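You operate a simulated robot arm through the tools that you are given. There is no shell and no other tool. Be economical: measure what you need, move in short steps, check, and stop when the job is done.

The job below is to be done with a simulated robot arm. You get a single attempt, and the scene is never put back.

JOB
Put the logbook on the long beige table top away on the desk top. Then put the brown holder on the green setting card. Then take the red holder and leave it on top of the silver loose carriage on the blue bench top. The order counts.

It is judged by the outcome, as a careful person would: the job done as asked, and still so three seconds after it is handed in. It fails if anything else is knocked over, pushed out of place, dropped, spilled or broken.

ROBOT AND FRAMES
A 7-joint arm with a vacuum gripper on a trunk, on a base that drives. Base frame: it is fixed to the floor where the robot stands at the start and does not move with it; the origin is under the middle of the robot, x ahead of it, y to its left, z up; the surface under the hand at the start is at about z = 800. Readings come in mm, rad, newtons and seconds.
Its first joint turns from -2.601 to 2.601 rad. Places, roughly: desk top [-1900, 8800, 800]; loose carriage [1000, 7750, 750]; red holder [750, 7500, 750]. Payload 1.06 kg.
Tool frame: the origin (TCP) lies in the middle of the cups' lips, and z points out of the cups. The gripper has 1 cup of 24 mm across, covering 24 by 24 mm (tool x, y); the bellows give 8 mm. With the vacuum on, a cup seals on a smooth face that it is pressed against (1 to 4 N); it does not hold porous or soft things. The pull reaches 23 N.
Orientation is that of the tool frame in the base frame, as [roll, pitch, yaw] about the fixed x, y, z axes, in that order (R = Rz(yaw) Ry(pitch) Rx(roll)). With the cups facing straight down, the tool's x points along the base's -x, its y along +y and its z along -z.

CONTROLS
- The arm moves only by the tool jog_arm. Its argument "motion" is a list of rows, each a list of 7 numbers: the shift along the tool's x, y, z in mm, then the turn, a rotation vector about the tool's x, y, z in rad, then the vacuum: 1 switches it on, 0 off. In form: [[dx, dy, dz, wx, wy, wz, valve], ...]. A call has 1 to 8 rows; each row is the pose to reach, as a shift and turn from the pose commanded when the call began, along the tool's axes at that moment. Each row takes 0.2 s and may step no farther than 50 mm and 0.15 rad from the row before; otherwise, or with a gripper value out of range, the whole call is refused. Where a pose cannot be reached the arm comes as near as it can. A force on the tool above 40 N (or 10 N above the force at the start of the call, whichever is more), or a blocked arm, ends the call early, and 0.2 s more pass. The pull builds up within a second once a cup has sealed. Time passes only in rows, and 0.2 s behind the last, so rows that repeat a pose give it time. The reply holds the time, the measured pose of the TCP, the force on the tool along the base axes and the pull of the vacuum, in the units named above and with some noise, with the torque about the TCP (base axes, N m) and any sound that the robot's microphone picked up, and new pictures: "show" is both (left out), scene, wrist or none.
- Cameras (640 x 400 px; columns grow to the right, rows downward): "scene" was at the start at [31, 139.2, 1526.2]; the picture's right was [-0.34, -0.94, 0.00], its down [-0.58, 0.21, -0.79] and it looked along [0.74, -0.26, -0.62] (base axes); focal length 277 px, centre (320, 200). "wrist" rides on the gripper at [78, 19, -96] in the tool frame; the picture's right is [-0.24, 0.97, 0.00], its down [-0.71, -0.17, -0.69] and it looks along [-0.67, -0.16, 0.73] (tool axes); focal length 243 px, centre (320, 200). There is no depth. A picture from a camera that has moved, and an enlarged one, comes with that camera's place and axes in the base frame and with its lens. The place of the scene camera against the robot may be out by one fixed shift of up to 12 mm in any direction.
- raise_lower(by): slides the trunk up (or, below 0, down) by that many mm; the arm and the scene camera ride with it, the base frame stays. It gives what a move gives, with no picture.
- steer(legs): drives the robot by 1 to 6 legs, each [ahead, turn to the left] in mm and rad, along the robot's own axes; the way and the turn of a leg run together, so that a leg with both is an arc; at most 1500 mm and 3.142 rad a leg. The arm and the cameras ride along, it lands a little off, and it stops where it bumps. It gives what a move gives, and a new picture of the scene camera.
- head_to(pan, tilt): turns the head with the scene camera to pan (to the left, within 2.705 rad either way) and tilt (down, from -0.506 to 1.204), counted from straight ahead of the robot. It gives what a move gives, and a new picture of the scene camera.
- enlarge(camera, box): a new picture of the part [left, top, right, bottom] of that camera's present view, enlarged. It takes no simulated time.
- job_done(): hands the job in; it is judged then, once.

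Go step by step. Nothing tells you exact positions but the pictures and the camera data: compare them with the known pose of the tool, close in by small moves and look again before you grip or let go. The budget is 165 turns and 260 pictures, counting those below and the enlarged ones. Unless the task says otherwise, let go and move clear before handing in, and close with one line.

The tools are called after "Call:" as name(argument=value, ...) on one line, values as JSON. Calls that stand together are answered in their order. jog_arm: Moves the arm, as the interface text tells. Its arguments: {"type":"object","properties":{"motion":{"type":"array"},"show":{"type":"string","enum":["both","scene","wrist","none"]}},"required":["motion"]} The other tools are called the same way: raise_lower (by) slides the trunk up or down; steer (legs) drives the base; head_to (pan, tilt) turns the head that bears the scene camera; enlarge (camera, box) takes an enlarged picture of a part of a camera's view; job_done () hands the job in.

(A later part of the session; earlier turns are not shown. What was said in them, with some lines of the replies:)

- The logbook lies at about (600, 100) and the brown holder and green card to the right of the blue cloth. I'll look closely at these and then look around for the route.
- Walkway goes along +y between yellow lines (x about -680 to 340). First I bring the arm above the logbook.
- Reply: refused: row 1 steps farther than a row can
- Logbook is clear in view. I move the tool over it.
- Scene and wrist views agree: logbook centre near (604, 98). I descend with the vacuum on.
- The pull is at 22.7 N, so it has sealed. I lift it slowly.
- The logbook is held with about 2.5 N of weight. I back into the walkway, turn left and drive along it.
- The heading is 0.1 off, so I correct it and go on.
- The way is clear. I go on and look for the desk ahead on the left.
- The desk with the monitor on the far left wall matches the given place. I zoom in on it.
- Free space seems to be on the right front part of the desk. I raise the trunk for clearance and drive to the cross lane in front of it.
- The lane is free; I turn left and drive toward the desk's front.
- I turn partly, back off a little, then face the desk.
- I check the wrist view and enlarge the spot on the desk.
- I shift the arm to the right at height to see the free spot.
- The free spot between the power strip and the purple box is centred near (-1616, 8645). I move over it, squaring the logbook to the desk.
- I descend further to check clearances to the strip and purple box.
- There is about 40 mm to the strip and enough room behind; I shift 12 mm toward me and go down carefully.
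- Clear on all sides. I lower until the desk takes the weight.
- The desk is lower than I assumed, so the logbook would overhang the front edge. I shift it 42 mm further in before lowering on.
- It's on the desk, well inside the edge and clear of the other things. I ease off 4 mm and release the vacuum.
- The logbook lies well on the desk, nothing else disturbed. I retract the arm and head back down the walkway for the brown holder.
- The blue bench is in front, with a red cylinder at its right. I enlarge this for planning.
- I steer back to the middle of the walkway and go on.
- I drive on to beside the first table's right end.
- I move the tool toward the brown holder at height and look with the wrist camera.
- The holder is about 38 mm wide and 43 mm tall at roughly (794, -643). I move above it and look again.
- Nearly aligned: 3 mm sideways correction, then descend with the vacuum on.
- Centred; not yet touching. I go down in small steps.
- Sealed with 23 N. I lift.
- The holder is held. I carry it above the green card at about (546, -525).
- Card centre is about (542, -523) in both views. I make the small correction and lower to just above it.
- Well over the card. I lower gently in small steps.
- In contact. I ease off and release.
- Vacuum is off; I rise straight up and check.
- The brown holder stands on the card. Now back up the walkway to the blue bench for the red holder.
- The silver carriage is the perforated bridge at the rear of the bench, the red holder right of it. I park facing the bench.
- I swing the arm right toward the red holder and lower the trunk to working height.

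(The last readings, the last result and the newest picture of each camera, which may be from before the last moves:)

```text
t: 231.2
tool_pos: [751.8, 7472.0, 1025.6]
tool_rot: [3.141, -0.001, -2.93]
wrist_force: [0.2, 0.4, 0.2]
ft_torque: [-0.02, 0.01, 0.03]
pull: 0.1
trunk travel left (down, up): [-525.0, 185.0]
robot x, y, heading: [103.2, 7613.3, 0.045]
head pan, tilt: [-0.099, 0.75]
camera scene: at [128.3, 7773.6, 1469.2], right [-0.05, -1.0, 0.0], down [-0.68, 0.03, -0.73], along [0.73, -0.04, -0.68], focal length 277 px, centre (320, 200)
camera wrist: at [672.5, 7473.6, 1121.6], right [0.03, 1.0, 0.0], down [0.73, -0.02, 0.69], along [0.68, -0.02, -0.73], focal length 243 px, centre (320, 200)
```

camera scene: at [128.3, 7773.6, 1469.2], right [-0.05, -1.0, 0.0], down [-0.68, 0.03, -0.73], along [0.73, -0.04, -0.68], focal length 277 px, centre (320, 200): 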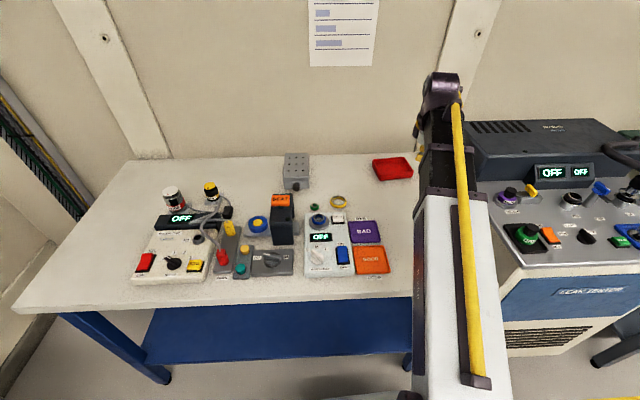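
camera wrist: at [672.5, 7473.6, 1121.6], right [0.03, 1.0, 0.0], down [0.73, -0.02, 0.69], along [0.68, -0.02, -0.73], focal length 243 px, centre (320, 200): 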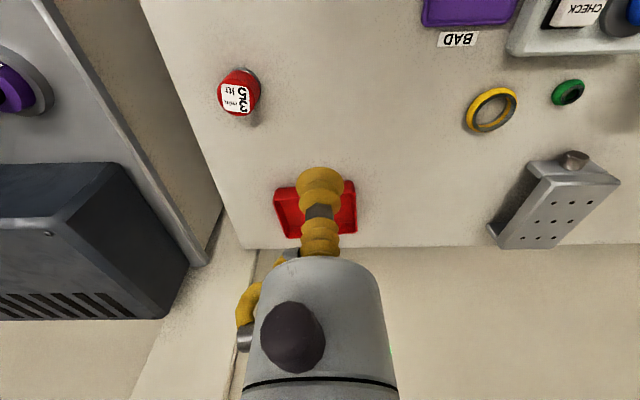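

Red holder is near (787, 7361). I move above it and lower.

Call:
jog_arm(motion=[[-4, -40, 0, 0, 0, 0, 0], [-8, -80, 0, 0, 0, 0, 0], [-11, -116, 0, 0, 0, 0, 0], [-11, -116, 45, 0, 0, 0, 0], [-11, -116, 90, 0, 0, 0, 0], [-11, -116, 135, 0, 0, 0, 0], [-11, -116, 150, 0, 0, 0, 0]], show="wrist")

Call:
enlarge(camera="wrist", box=[220, 60, 420, 260])

```text
t: 232.8
tool_pos: [787.2, 7361.1, 875.6]
tool_rot: [-3.141, 0.0, -2.932]
wrist_force: [-0.6, 0.0, -0.7]
ft_torque: [0.0, 0.01, -0.03]
pull: 0.0
trunk travel left (down, up): [-525.0, 185.0]
robot x, y, heading: [105.5, 7612.1, 0.047]
head pan, tilt: [-0.099, 0.75]
camera wrist: at [708.2, 7363.1, 970.9], right [0.03, 1.0, 0.0], down [0.73, -0.02, 0.69], along [0.69, -0.02, -0.73], focal length 243 px, centre (320, 200)
```

wrist: 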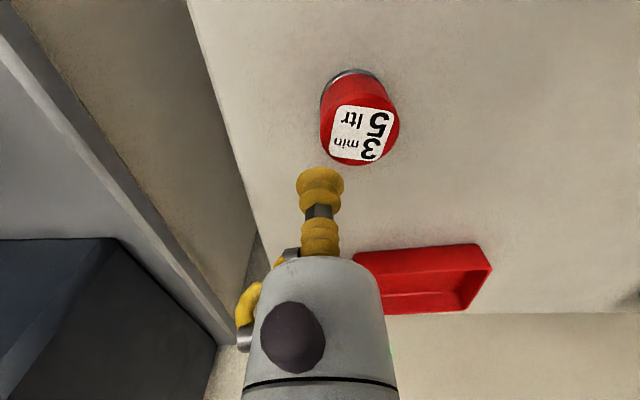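

```text
2.00 times, centred on (320, 160) of wrist
camera zoom: at [708.2, 7363.1, 970.9], right [0.03, 1.0, 0.0], down [0.73, -0.02, 0.69], along [0.69, -0.02, -0.73], focal length 485 px, centre (320, 280)
```

zoom: 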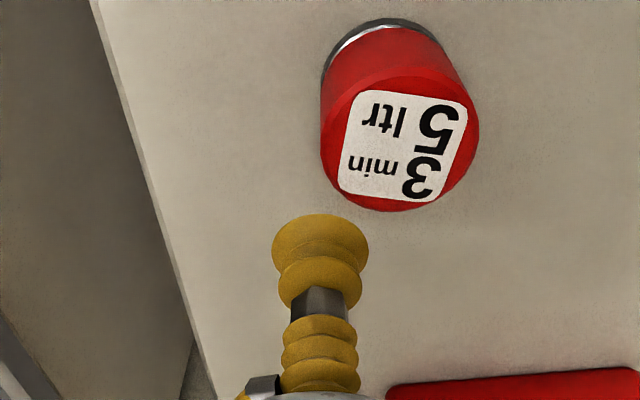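

Triangulating the two views, the holder's top is near (770, 7382, 855). I shift there at slightly greater height and look again.

Call:
jog_arm(motion=[[0, 0, -15, 0, 0, 0, 0], [12, 24, -15, 0, 0, 0, 0], [12, 24, -15, 0, 0, 0, 0]], show="both")

Call:
enlarge(camera="wrist", box=[220, 60, 420, 260])

Call:
enlarge(camera="scene", box=[260, 130, 460, 290])

```text
t: 233.6
tool_pos: [770.2, 7381.7, 892.6]
tool_rot: [3.14, 0.001, -2.929]
wrist_force: [-0.4, -0.4, -0.8]
ft_torque: [0.03, 0.0, 0.03]
pull: 0.0
trunk travel left (down, up): [-525.0, 185.0]
robot x, y, heading: [101.0, 7612.7, 0.046]
head pan, tilt: [-0.099, 0.75]
camera scene: at [128.1, 7773.7, 1469.2], right [-0.05, -1.0, 0.0], down [-0.68, 0.03, -0.73], along [0.73, -0.04, -0.68], focal length 277 px, centre (320, 200)
camera wrist: at [690.3, 7384.0, 988.1], right [0.03, 1.0, 0.0], down [0.73, -0.02, 0.69], along [0.68, -0.02, -0.73], focal length 243 px, centre (320, 200)
```

scene: 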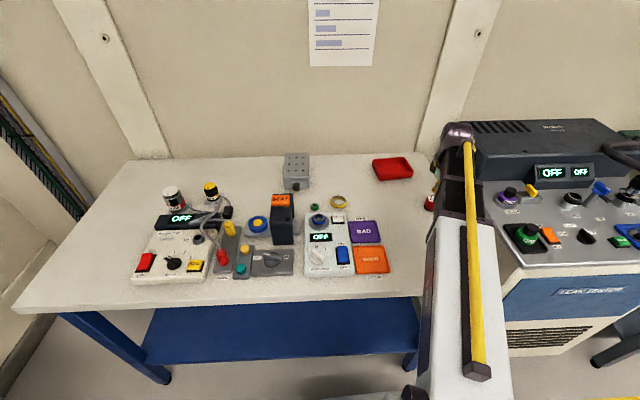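
wrist: 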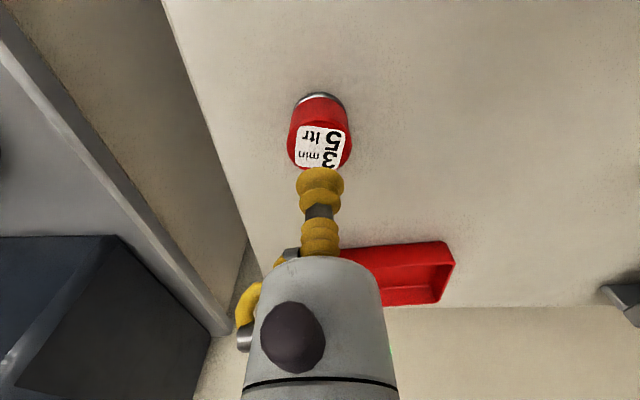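

```text
2.00 times, centred on (320, 160) of wrist
camera zoom: at [690.3, 7384.0, 988.1], right [0.03, 1.0, 0.0], down [0.73, -0.02, 0.69], along [0.68, -0.02, -0.73], focal length 485 px, centre (320, 280)
```

zoom: 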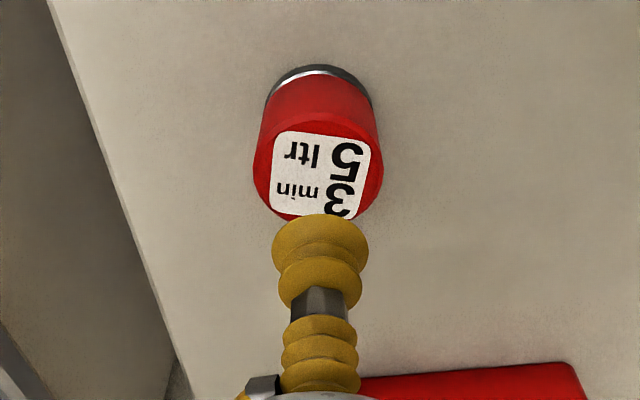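

```text
2.50 times, centred on (360, 210) of scene
camera zoom: at [128.1, 7773.7, 1469.2], right [-0.05, -1.0, 0.0], down [-0.68, 0.03, -0.73], along [0.73, -0.04, -0.68], focal length 693 px, centre (220, 175)
```

zoom: 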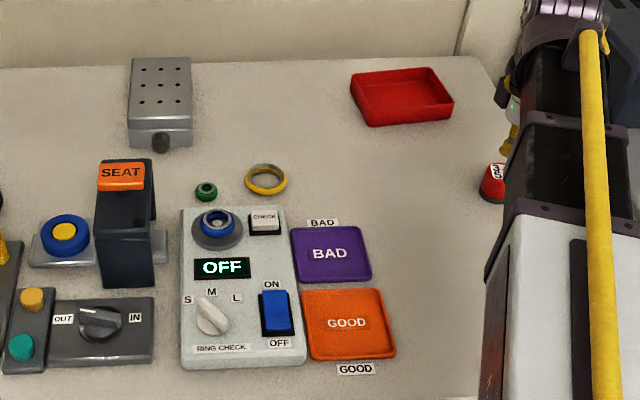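

Aligned within 4 mm. I correct and descend with the vacuum on.

Call:
jog_arm(motion=[[4, 0, 15, 0, 0, 0, 1], [4, 0, 25, 0, 0, 0, 1], [4, 0, 29, 0, 0, 0, 1], [4, 0, 32, 0, 0, 0, 1], [4, 0, 34, 0, 0, 0, 1]], show="wrist")

```text
t: 234.8
tool_pos: [767.3, 7380.8, 858.8]
tool_rot: [-3.138, 0.003, -2.93]
wrist_force: [0.4, -0.9, 16.6]
ft_torque: [-0.02, 0.03, 0.04]
pull: 22.8
trunk travel left (down, up): [-525.0, 185.0]
robot x, y, heading: [104.8, 7612.7, 0.054]
head pan, tilt: [-0.099, 0.75]
camera wrist: at [686.5, 7382.7, 954.4], right [0.03, 1.0, 0.0], down [0.73, -0.02, 0.69], along [0.69, -0.02, -0.73], focal length 243 px, centre (320, 200)
```

wrist: 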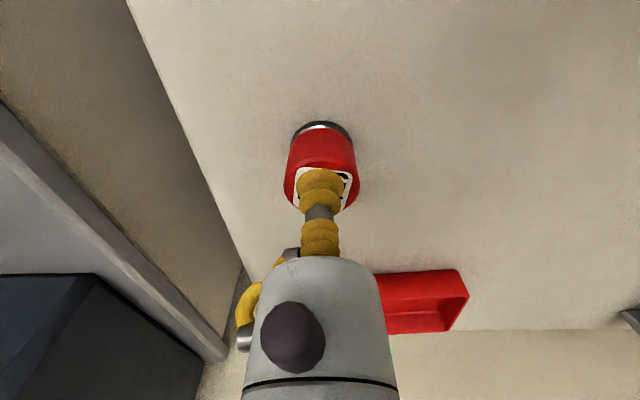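

Sealed at 22.8 N, well centred. I lift.

Call:
jog_arm(motion=[[0, 0, -3, 0, 0, 0, 1], [0, 0, -10, 0, 0, 0, 1], [0, 0, -30, 0, 0, 0, 1], [0, 0, -70, 0, 0, 0, 1], [0, 0, -110, 0, 0, 0, 1], [0, 0, -150, 0, 0, 0, 1], [0, 0, -180, 0, 0, 0, 1]], show="wrist")

```text
t: 236.4
tool_pos: [764.1, 7380.4, 1039.9]
tool_rot: [3.142, 0.001, -2.93]
wrist_force: [0.3, -0.2, -0.4]
ft_torque: [0.0, -0.02, -0.02]
pull: 22.8
trunk travel left (down, up): [-525.0, 185.0]
robot x, y, heading: [102.3, 7612.2, 0.055]
head pan, tilt: [-0.099, 0.75]
camera wrist: at [685.0, 7382.5, 1134.9], right [0.03, 1.0, 0.0], down [0.73, -0.02, 0.68], along [0.68, -0.02, -0.73], focal length 243 px, centre (320, 200)
```

wrist: 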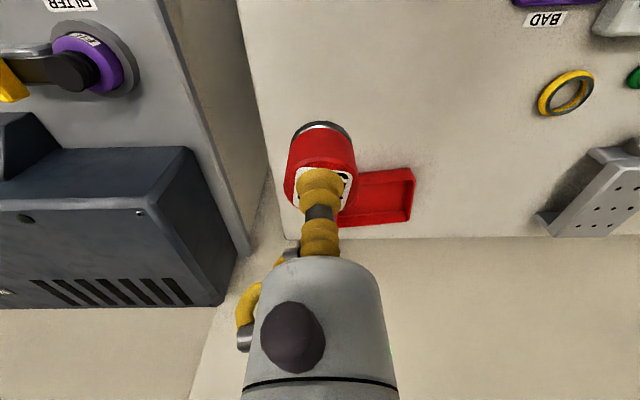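

Held. The carriage top is near (955, 7825). I move most of the way there at height and look again.

Call:
jog_arm(motion=[[-26, 40, 0, 0, 0, 0, 1], [-52, 80, 0, 0, 0, 0, 1], [-78, 121, 0, 0, 0, 0, 1], [-104, 162, 0, 0, 0, 0, 1], [-130, 202, 0, 0, 0, 0, 1], [-156, 243, 0, 0, 0, 0, 1], [-182, 283, 0, 0, 0, 0, 1], [-208, 324, 0, 0, 0, 0, 1]], show="both")

Call:
enlarge(camera="wrist", box=[320, 80, 560, 280])

Call:
enlarge(camera="scene", box=[250, 130, 370, 230])

```text
t: 238.2
tool_pos: [900.0, 7737.3, 1039.3]
tool_rot: [-3.141, -0.002, -2.93]
wrist_force: [0.6, -0.8, 0.0]
ft_torque: [0.0, 0.0, 0.02]
pull: 23.0
trunk travel left (down, up): [-525.0, 185.0]
robot x, y, heading: [102.6, 7615.2, 0.052]
head pan, tilt: [-0.099, 0.75]
camera scene: at [128.3, 7773.6, 1469.2], right [-0.05, -1.0, 0.0], down [-0.68, 0.03, -0.73], along [0.73, -0.04, -0.68], focal length 277 px, centre (320, 200)
camera wrist: at [820.7, 7741.0, 1136.1], right [0.03, 1.0, 0.0], down [0.73, -0.02, 0.68], along [0.68, -0.02, -0.73], focal length 243 px, centre (320, 200)
```

scene: 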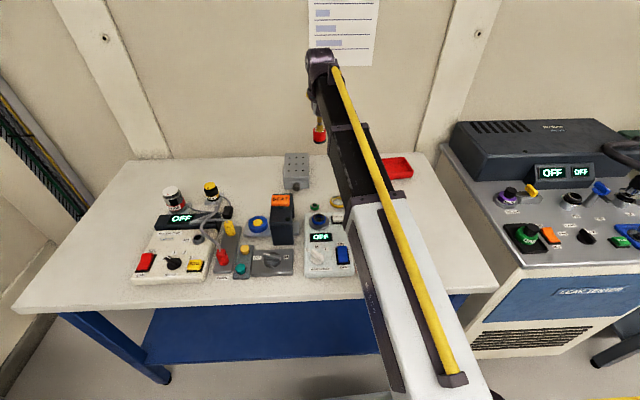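
wrist: 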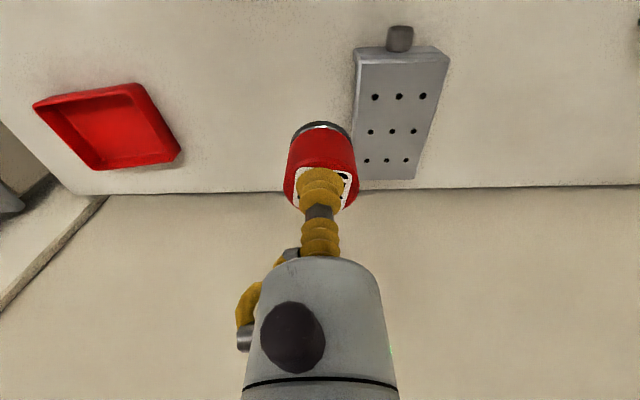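

```text
2.00 times, centred on (440, 180) of wrist
camera zoom: at [820.7, 7741.0, 1136.1], right [0.03, 1.0, 0.0], down [0.73, -0.02, 0.68], along [0.68, -0.02, -0.73], focal length 485 px, centre (80, 240)
```

zoom: 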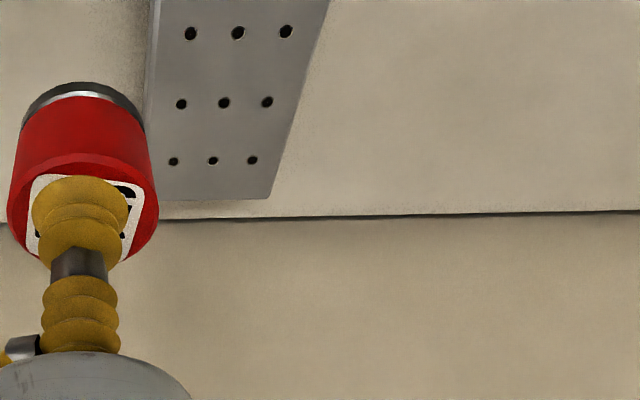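

```text
4.00 times, centred on (310, 180) of scene
camera zoom: at [128.3, 7773.6, 1469.2], right [-0.05, -1.0, 0.0], down [-0.68, 0.03, -0.73], along [0.73, -0.04, -0.68], focal length 1108 px, centre (360, 280)
```

zoom: 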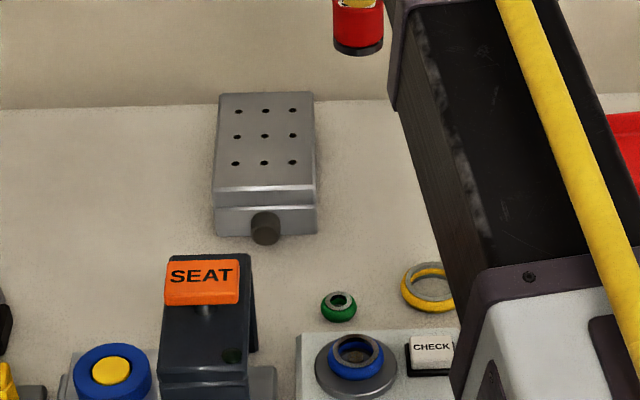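

Centre hole of the carriage is near (957, 7821). I go over it and lower partway.

Call:
jog_arm(motion=[[-25, 23, 0, 0, 0, 0, 1], [-50, 46, 0, 0, 0, 0, 1], [-73, 70, 0, 0, 0, 0, 1], [-73, 70, 40, 0, 0, 0, 1], [-73, 70, 70, 0, 0, 0, 1], [-73, 70, 70, 0, 0, 0, 1]], show="both")

Call:
enlarge(camera="wrist", box=[220, 40, 420, 240])

Call:
enlarge(camera="scene", box=[250, 130, 370, 230])

```text
t: 239.6
tool_pos: [957.8, 7821.1, 966.4]
tool_rot: [-3.14, 0.0, -2.931]
wrist_force: [-0.3, 0.6, 0.3]
ft_torque: [0.03, -0.04, 0.0]
pull: 22.5
trunk travel left (down, up): [-525.0, 185.0]
robot x, y, heading: [103.9, 7616.0, 0.05]
head pan, tilt: [-0.099, 0.75]
camera scene: at [128.5, 7773.7, 1469.2], right [-0.05, -1.0, 0.0], down [-0.68, 0.03, -0.73], along [0.73, -0.04, -0.68], focal length 277 px, centre (320, 200)
camera wrist: at [878.7, 7824.8, 1062.1], right [0.03, 1.0, 0.0], down [0.73, -0.02, 0.69], along [0.68, -0.02, -0.73], focal length 243 px, centre (320, 200)
```

scene: 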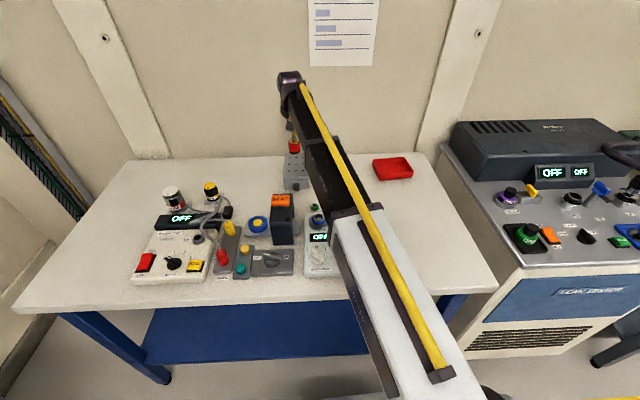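
wrist: 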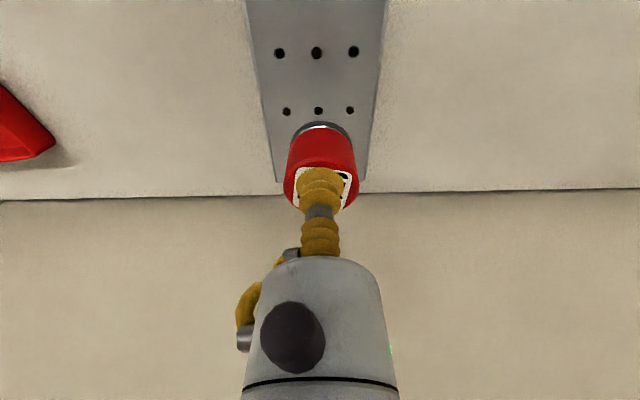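

```text
2.00 times, centred on (320, 140) of wrist
camera zoom: at [878.7, 7824.8, 1062.1], right [0.03, 1.0, 0.0], down [0.73, -0.02, 0.69], along [0.68, -0.02, -0.73], focal length 485 px, centre (320, 320)
```

zoom: 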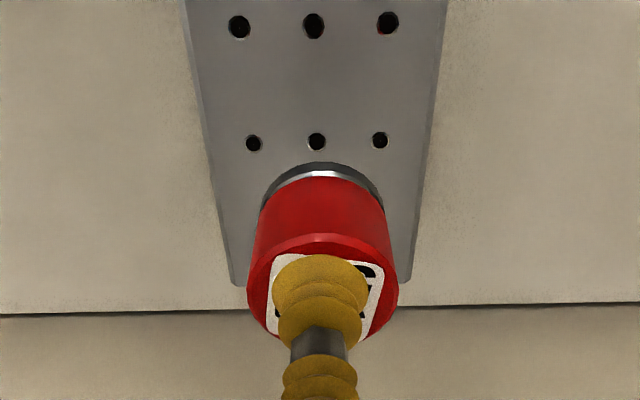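

```text
4.00 times, centred on (310, 180) of scene
camera zoom: at [128.5, 7773.7, 1469.2], right [-0.05, -1.0, 0.0], down [-0.68, 0.03, -0.73], along [0.73, -0.04, -0.68], focal length 1108 px, centre (360, 280)
```

zoom: 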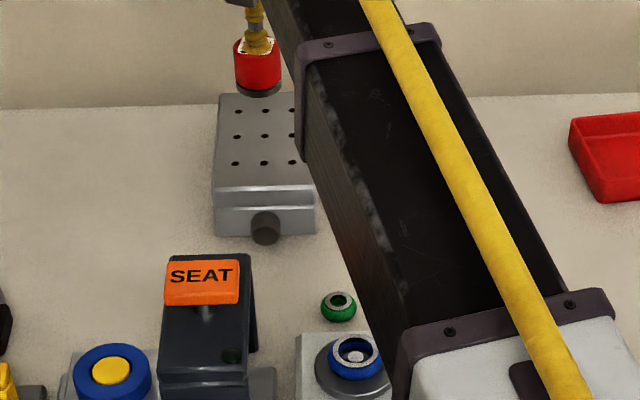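

Aligned on the middle hole, with its top about z 874. I lower slowly.

Call:
jog_arm(motion=[[0, 0, 15, 0, 0, 0, 1], [0, 0, 30, 0, 0, 0, 1], [0, 0, 38, 0, 0, 0, 1], [0, 0, 38, 0, 0, 0, 1]], show="none")

Call:
enlarge(camera="wrist", box=[220, 40, 420, 240])

Call:
enlarge(camera="scene", box=[250, 130, 370, 230])

```text
t: 240.6
tool_pos: [959.1, 7824.0, 928.5]
tool_rot: [3.14, -0.001, -2.93]
wrist_force: [0.3, 0.7, -0.1]
ft_torque: [-0.03, 0.0, -0.01]
pull: 22.8
trunk travel left (down, up): [-525.0, 185.0]
robot x, y, heading: [103.7, 7613.1, 0.05]
head pan, tilt: [-0.099, 0.75]
```

```text
2.00 times, centred on (320, 140) of wrist
camera zoom: at [880.1, 7827.0, 1023.2], right [0.03, 1.0, 0.0], down [0.73, -0.02, 0.69], along [0.68, -0.02, -0.73], focal length 485 px, centre (320, 320)
```

zoom: 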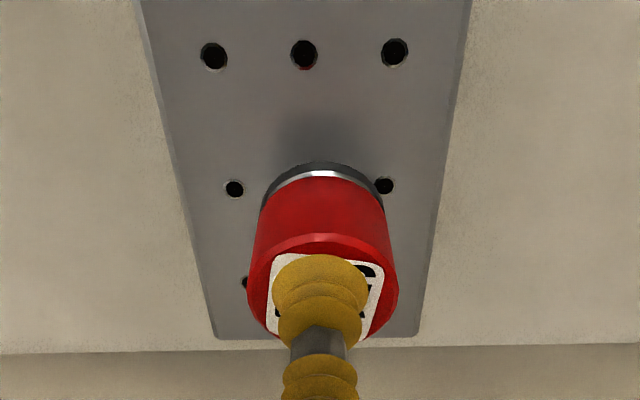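

```text
4.00 times, centred on (310, 180) of scene
camera zoom: at [128.3, 7773.7, 1469.2], right [-0.05, -1.0, 0.0], down [-0.68, 0.03, -0.73], along [0.73, -0.04, -0.68], focal length 1108 px, centre (360, 280)
```

zoom: 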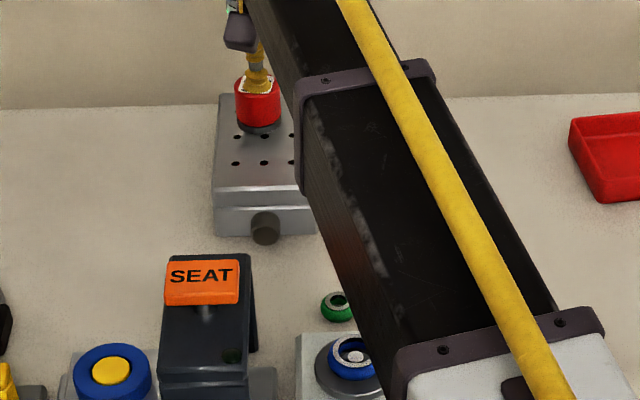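

Only 3 mm sideways off; I correct and lower in small steps to contact.

Call:
jog_arm(motion=[[0.6, -3, 3, 0, 0, 0, 1], [0.6, -3, 6, 0, 0, 0, 1], [0.6, -3, 8, 0, 0, 0, 1], [0.6, -3, 8, 0, 0, 0, 1]], show="none")

```text
t: 241.6
tool_pos: [958.4, 7822.6, 920.2]
tool_rot: [3.142, 0.001, -2.93]
wrist_force: [0.2, 0.1, -0.5]
ft_torque: [-0.01, -0.01, 0.01]
pull: 23.0
trunk travel left (down, up): [-525.0, 185.0]
robot x, y, heading: [106.1, 7612.2, 0.051]
head pan, tilt: [-0.099, 0.75]
```

Call:
jog_arm(motion=[[0, 0, 1.5, 0, 0, 0, 1], [0, 0, 3, 0, 0, 0, 1], [0, 0, 3, 0, 0, 0, 1]], show="none")

```text
t: 242.4
tool_pos: [957.9, 7822.0, 917.2]
tool_rot: [3.141, -0.001, -2.93]
wrist_force: [-0.3, 0.3, -0.6]
ft_torque: [0.05, -0.02, 0.01]
pull: 23.2
trunk travel left (down, up): [-525.0, 185.0]
robot x, y, heading: [105.4, 7609.8, 0.049]
head pan, tilt: [-0.099, 0.75]
```

Call:
jog_arm(motion=[[0, 0, 1.5, 0, 0, 0, 1], [0, 0, 3, 0, 0, 0, 1], [0, 0, 3, 0, 0, 0, 1]], show="none")

Call:
enlarge(camera="scene", box=[270, 140, 330, 200])

```text
t: 243.2
tool_pos: [958.6, 7821.9, 914.7]
tool_rot: [3.142, 0.001, -2.93]
wrist_force: [0.3, 0.8, 1.5]
ft_torque: [0.0, -0.01, 0.03]
pull: 23.1
trunk travel left (down, up): [-525.0, 185.0]
robot x, y, heading: [104.0, 7611.7, 0.049]
head pan, tilt: [-0.099, 0.75]
```

```text
6.67 times, centred on (300, 170) of scene
camera zoom: at [128.0, 7773.6, 1469.3], right [-0.05, -1.0, 0.0], down [-0.68, 0.03, -0.73], along [0.73, -0.04, -0.68], focal length 1847 px, centre (453, 400)
```

zoom: 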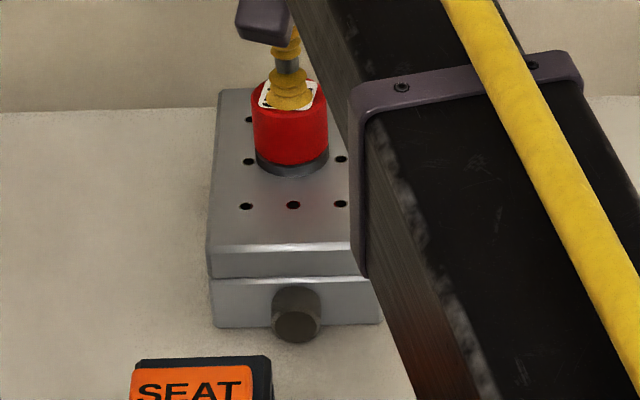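

Contact begins. Half a millimetre more, then release.

Call:
jog_arm(motion=[[0, 0, 0.5, 0, 0, 0, 1], [0, 0, 0.5, 0, 0, 0, 0], [0, 0, 0.3, 0, 0, 0, 0], [0, 0, 0.3, 0, 0, 0, 0], [0, 0, 0.3, 0, 0, 0, 0], [0, 0, 0.3, 0, 0, 0, 0]], show="none")

```text
t: 244.6
tool_pos: [957.6, 7821.8, 914.4]
tool_rot: [-3.141, -0.001, -2.93]
wrist_force: [-0.1, 0.1, 0.7]
ft_torque: [-0.01, 0.0, -0.02]
pull: 0.1
trunk travel left (down, up): [-525.0, 185.0]
robot x, y, heading: [104.9, 7614.2, 0.049]
head pan, tilt: [-0.099, 0.75]
```

Call:
jog_arm(motion=[[0, 0, -4, 0, 0, 0, 0], [0, 0, -12, 0, 0, 0, 0], [0, 0, -40, 0, 0, 0, 0], [0, 0, -80, 0, 0, 0, 0], [0, 0, -125, 0, 0, 0, 0], [45, 0, -140, 0, 0, 0, 0], [90, -10, -150, 0, 0, 0, 0], [130, -30, -160, 0, 0, 0, 0]], show="both")

Call:
enlarge(camera="scene", box=[250, 130, 370, 230])

```text
t: 246.4
tool_pos: [834.5, 7766.1, 1076.2]
tool_rot: [-3.141, 0.0, -2.931]
wrist_force: [-0.2, 0.4, -0.2]
ft_torque: [0.03, 0.02, 0.02]
pull: 0.0
trunk travel left (down, up): [-525.0, 185.0]
robot x, y, heading: [104.6, 7611.1, 0.051]
head pan, tilt: [-0.099, 0.75]
camera scene: at [128.3, 7773.8, 1469.2], right [-0.05, -1.0, 0.0], down [-0.68, 0.03, -0.73], along [0.73, -0.04, -0.68], focal length 277 px, centre (320, 200)
camera wrist: at [757.6, 7768.4, 1172.2], right [0.03, 1.0, 0.0], down [0.73, -0.02, 0.69], along [0.68, -0.02, -0.73], focal length 243 px, centre (320, 200)
```

scene: 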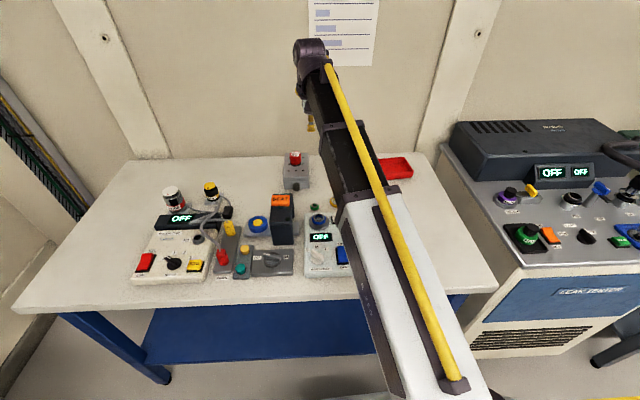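
wrist: 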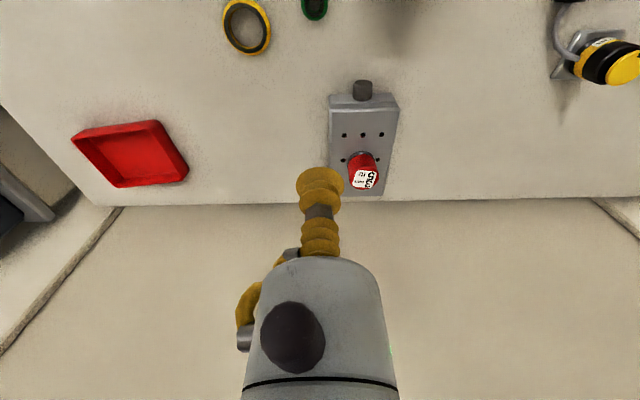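

```text
4.00 times, centred on (310, 180) of scene
camera zoom: at [128.3, 7773.8, 1469.2], right [-0.05, -1.0, 0.0], down [-0.68, 0.03, -0.73], along [0.73, -0.04, -0.68], focal length 1108 px, centre (360, 280)
```

zoom: 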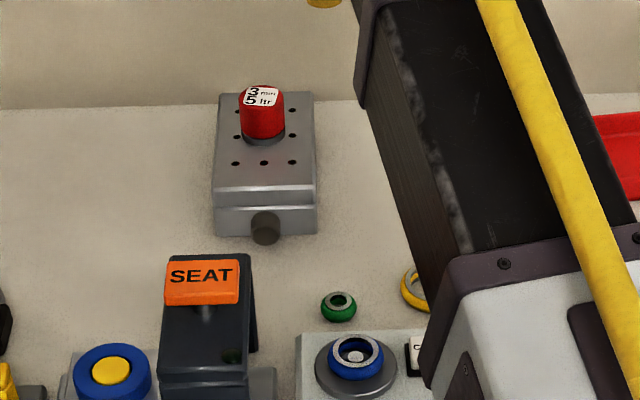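

The red holder stands centred on the silver carriage, which hasn't moved, and the arm is clear. I hand in.

Call:
job_done()

```text
The job is handed in.
```

All three are done, in the order asked: the logbook is on the desk top, the brown holder is on the green setting card, and the red holder is on the silver carriage.
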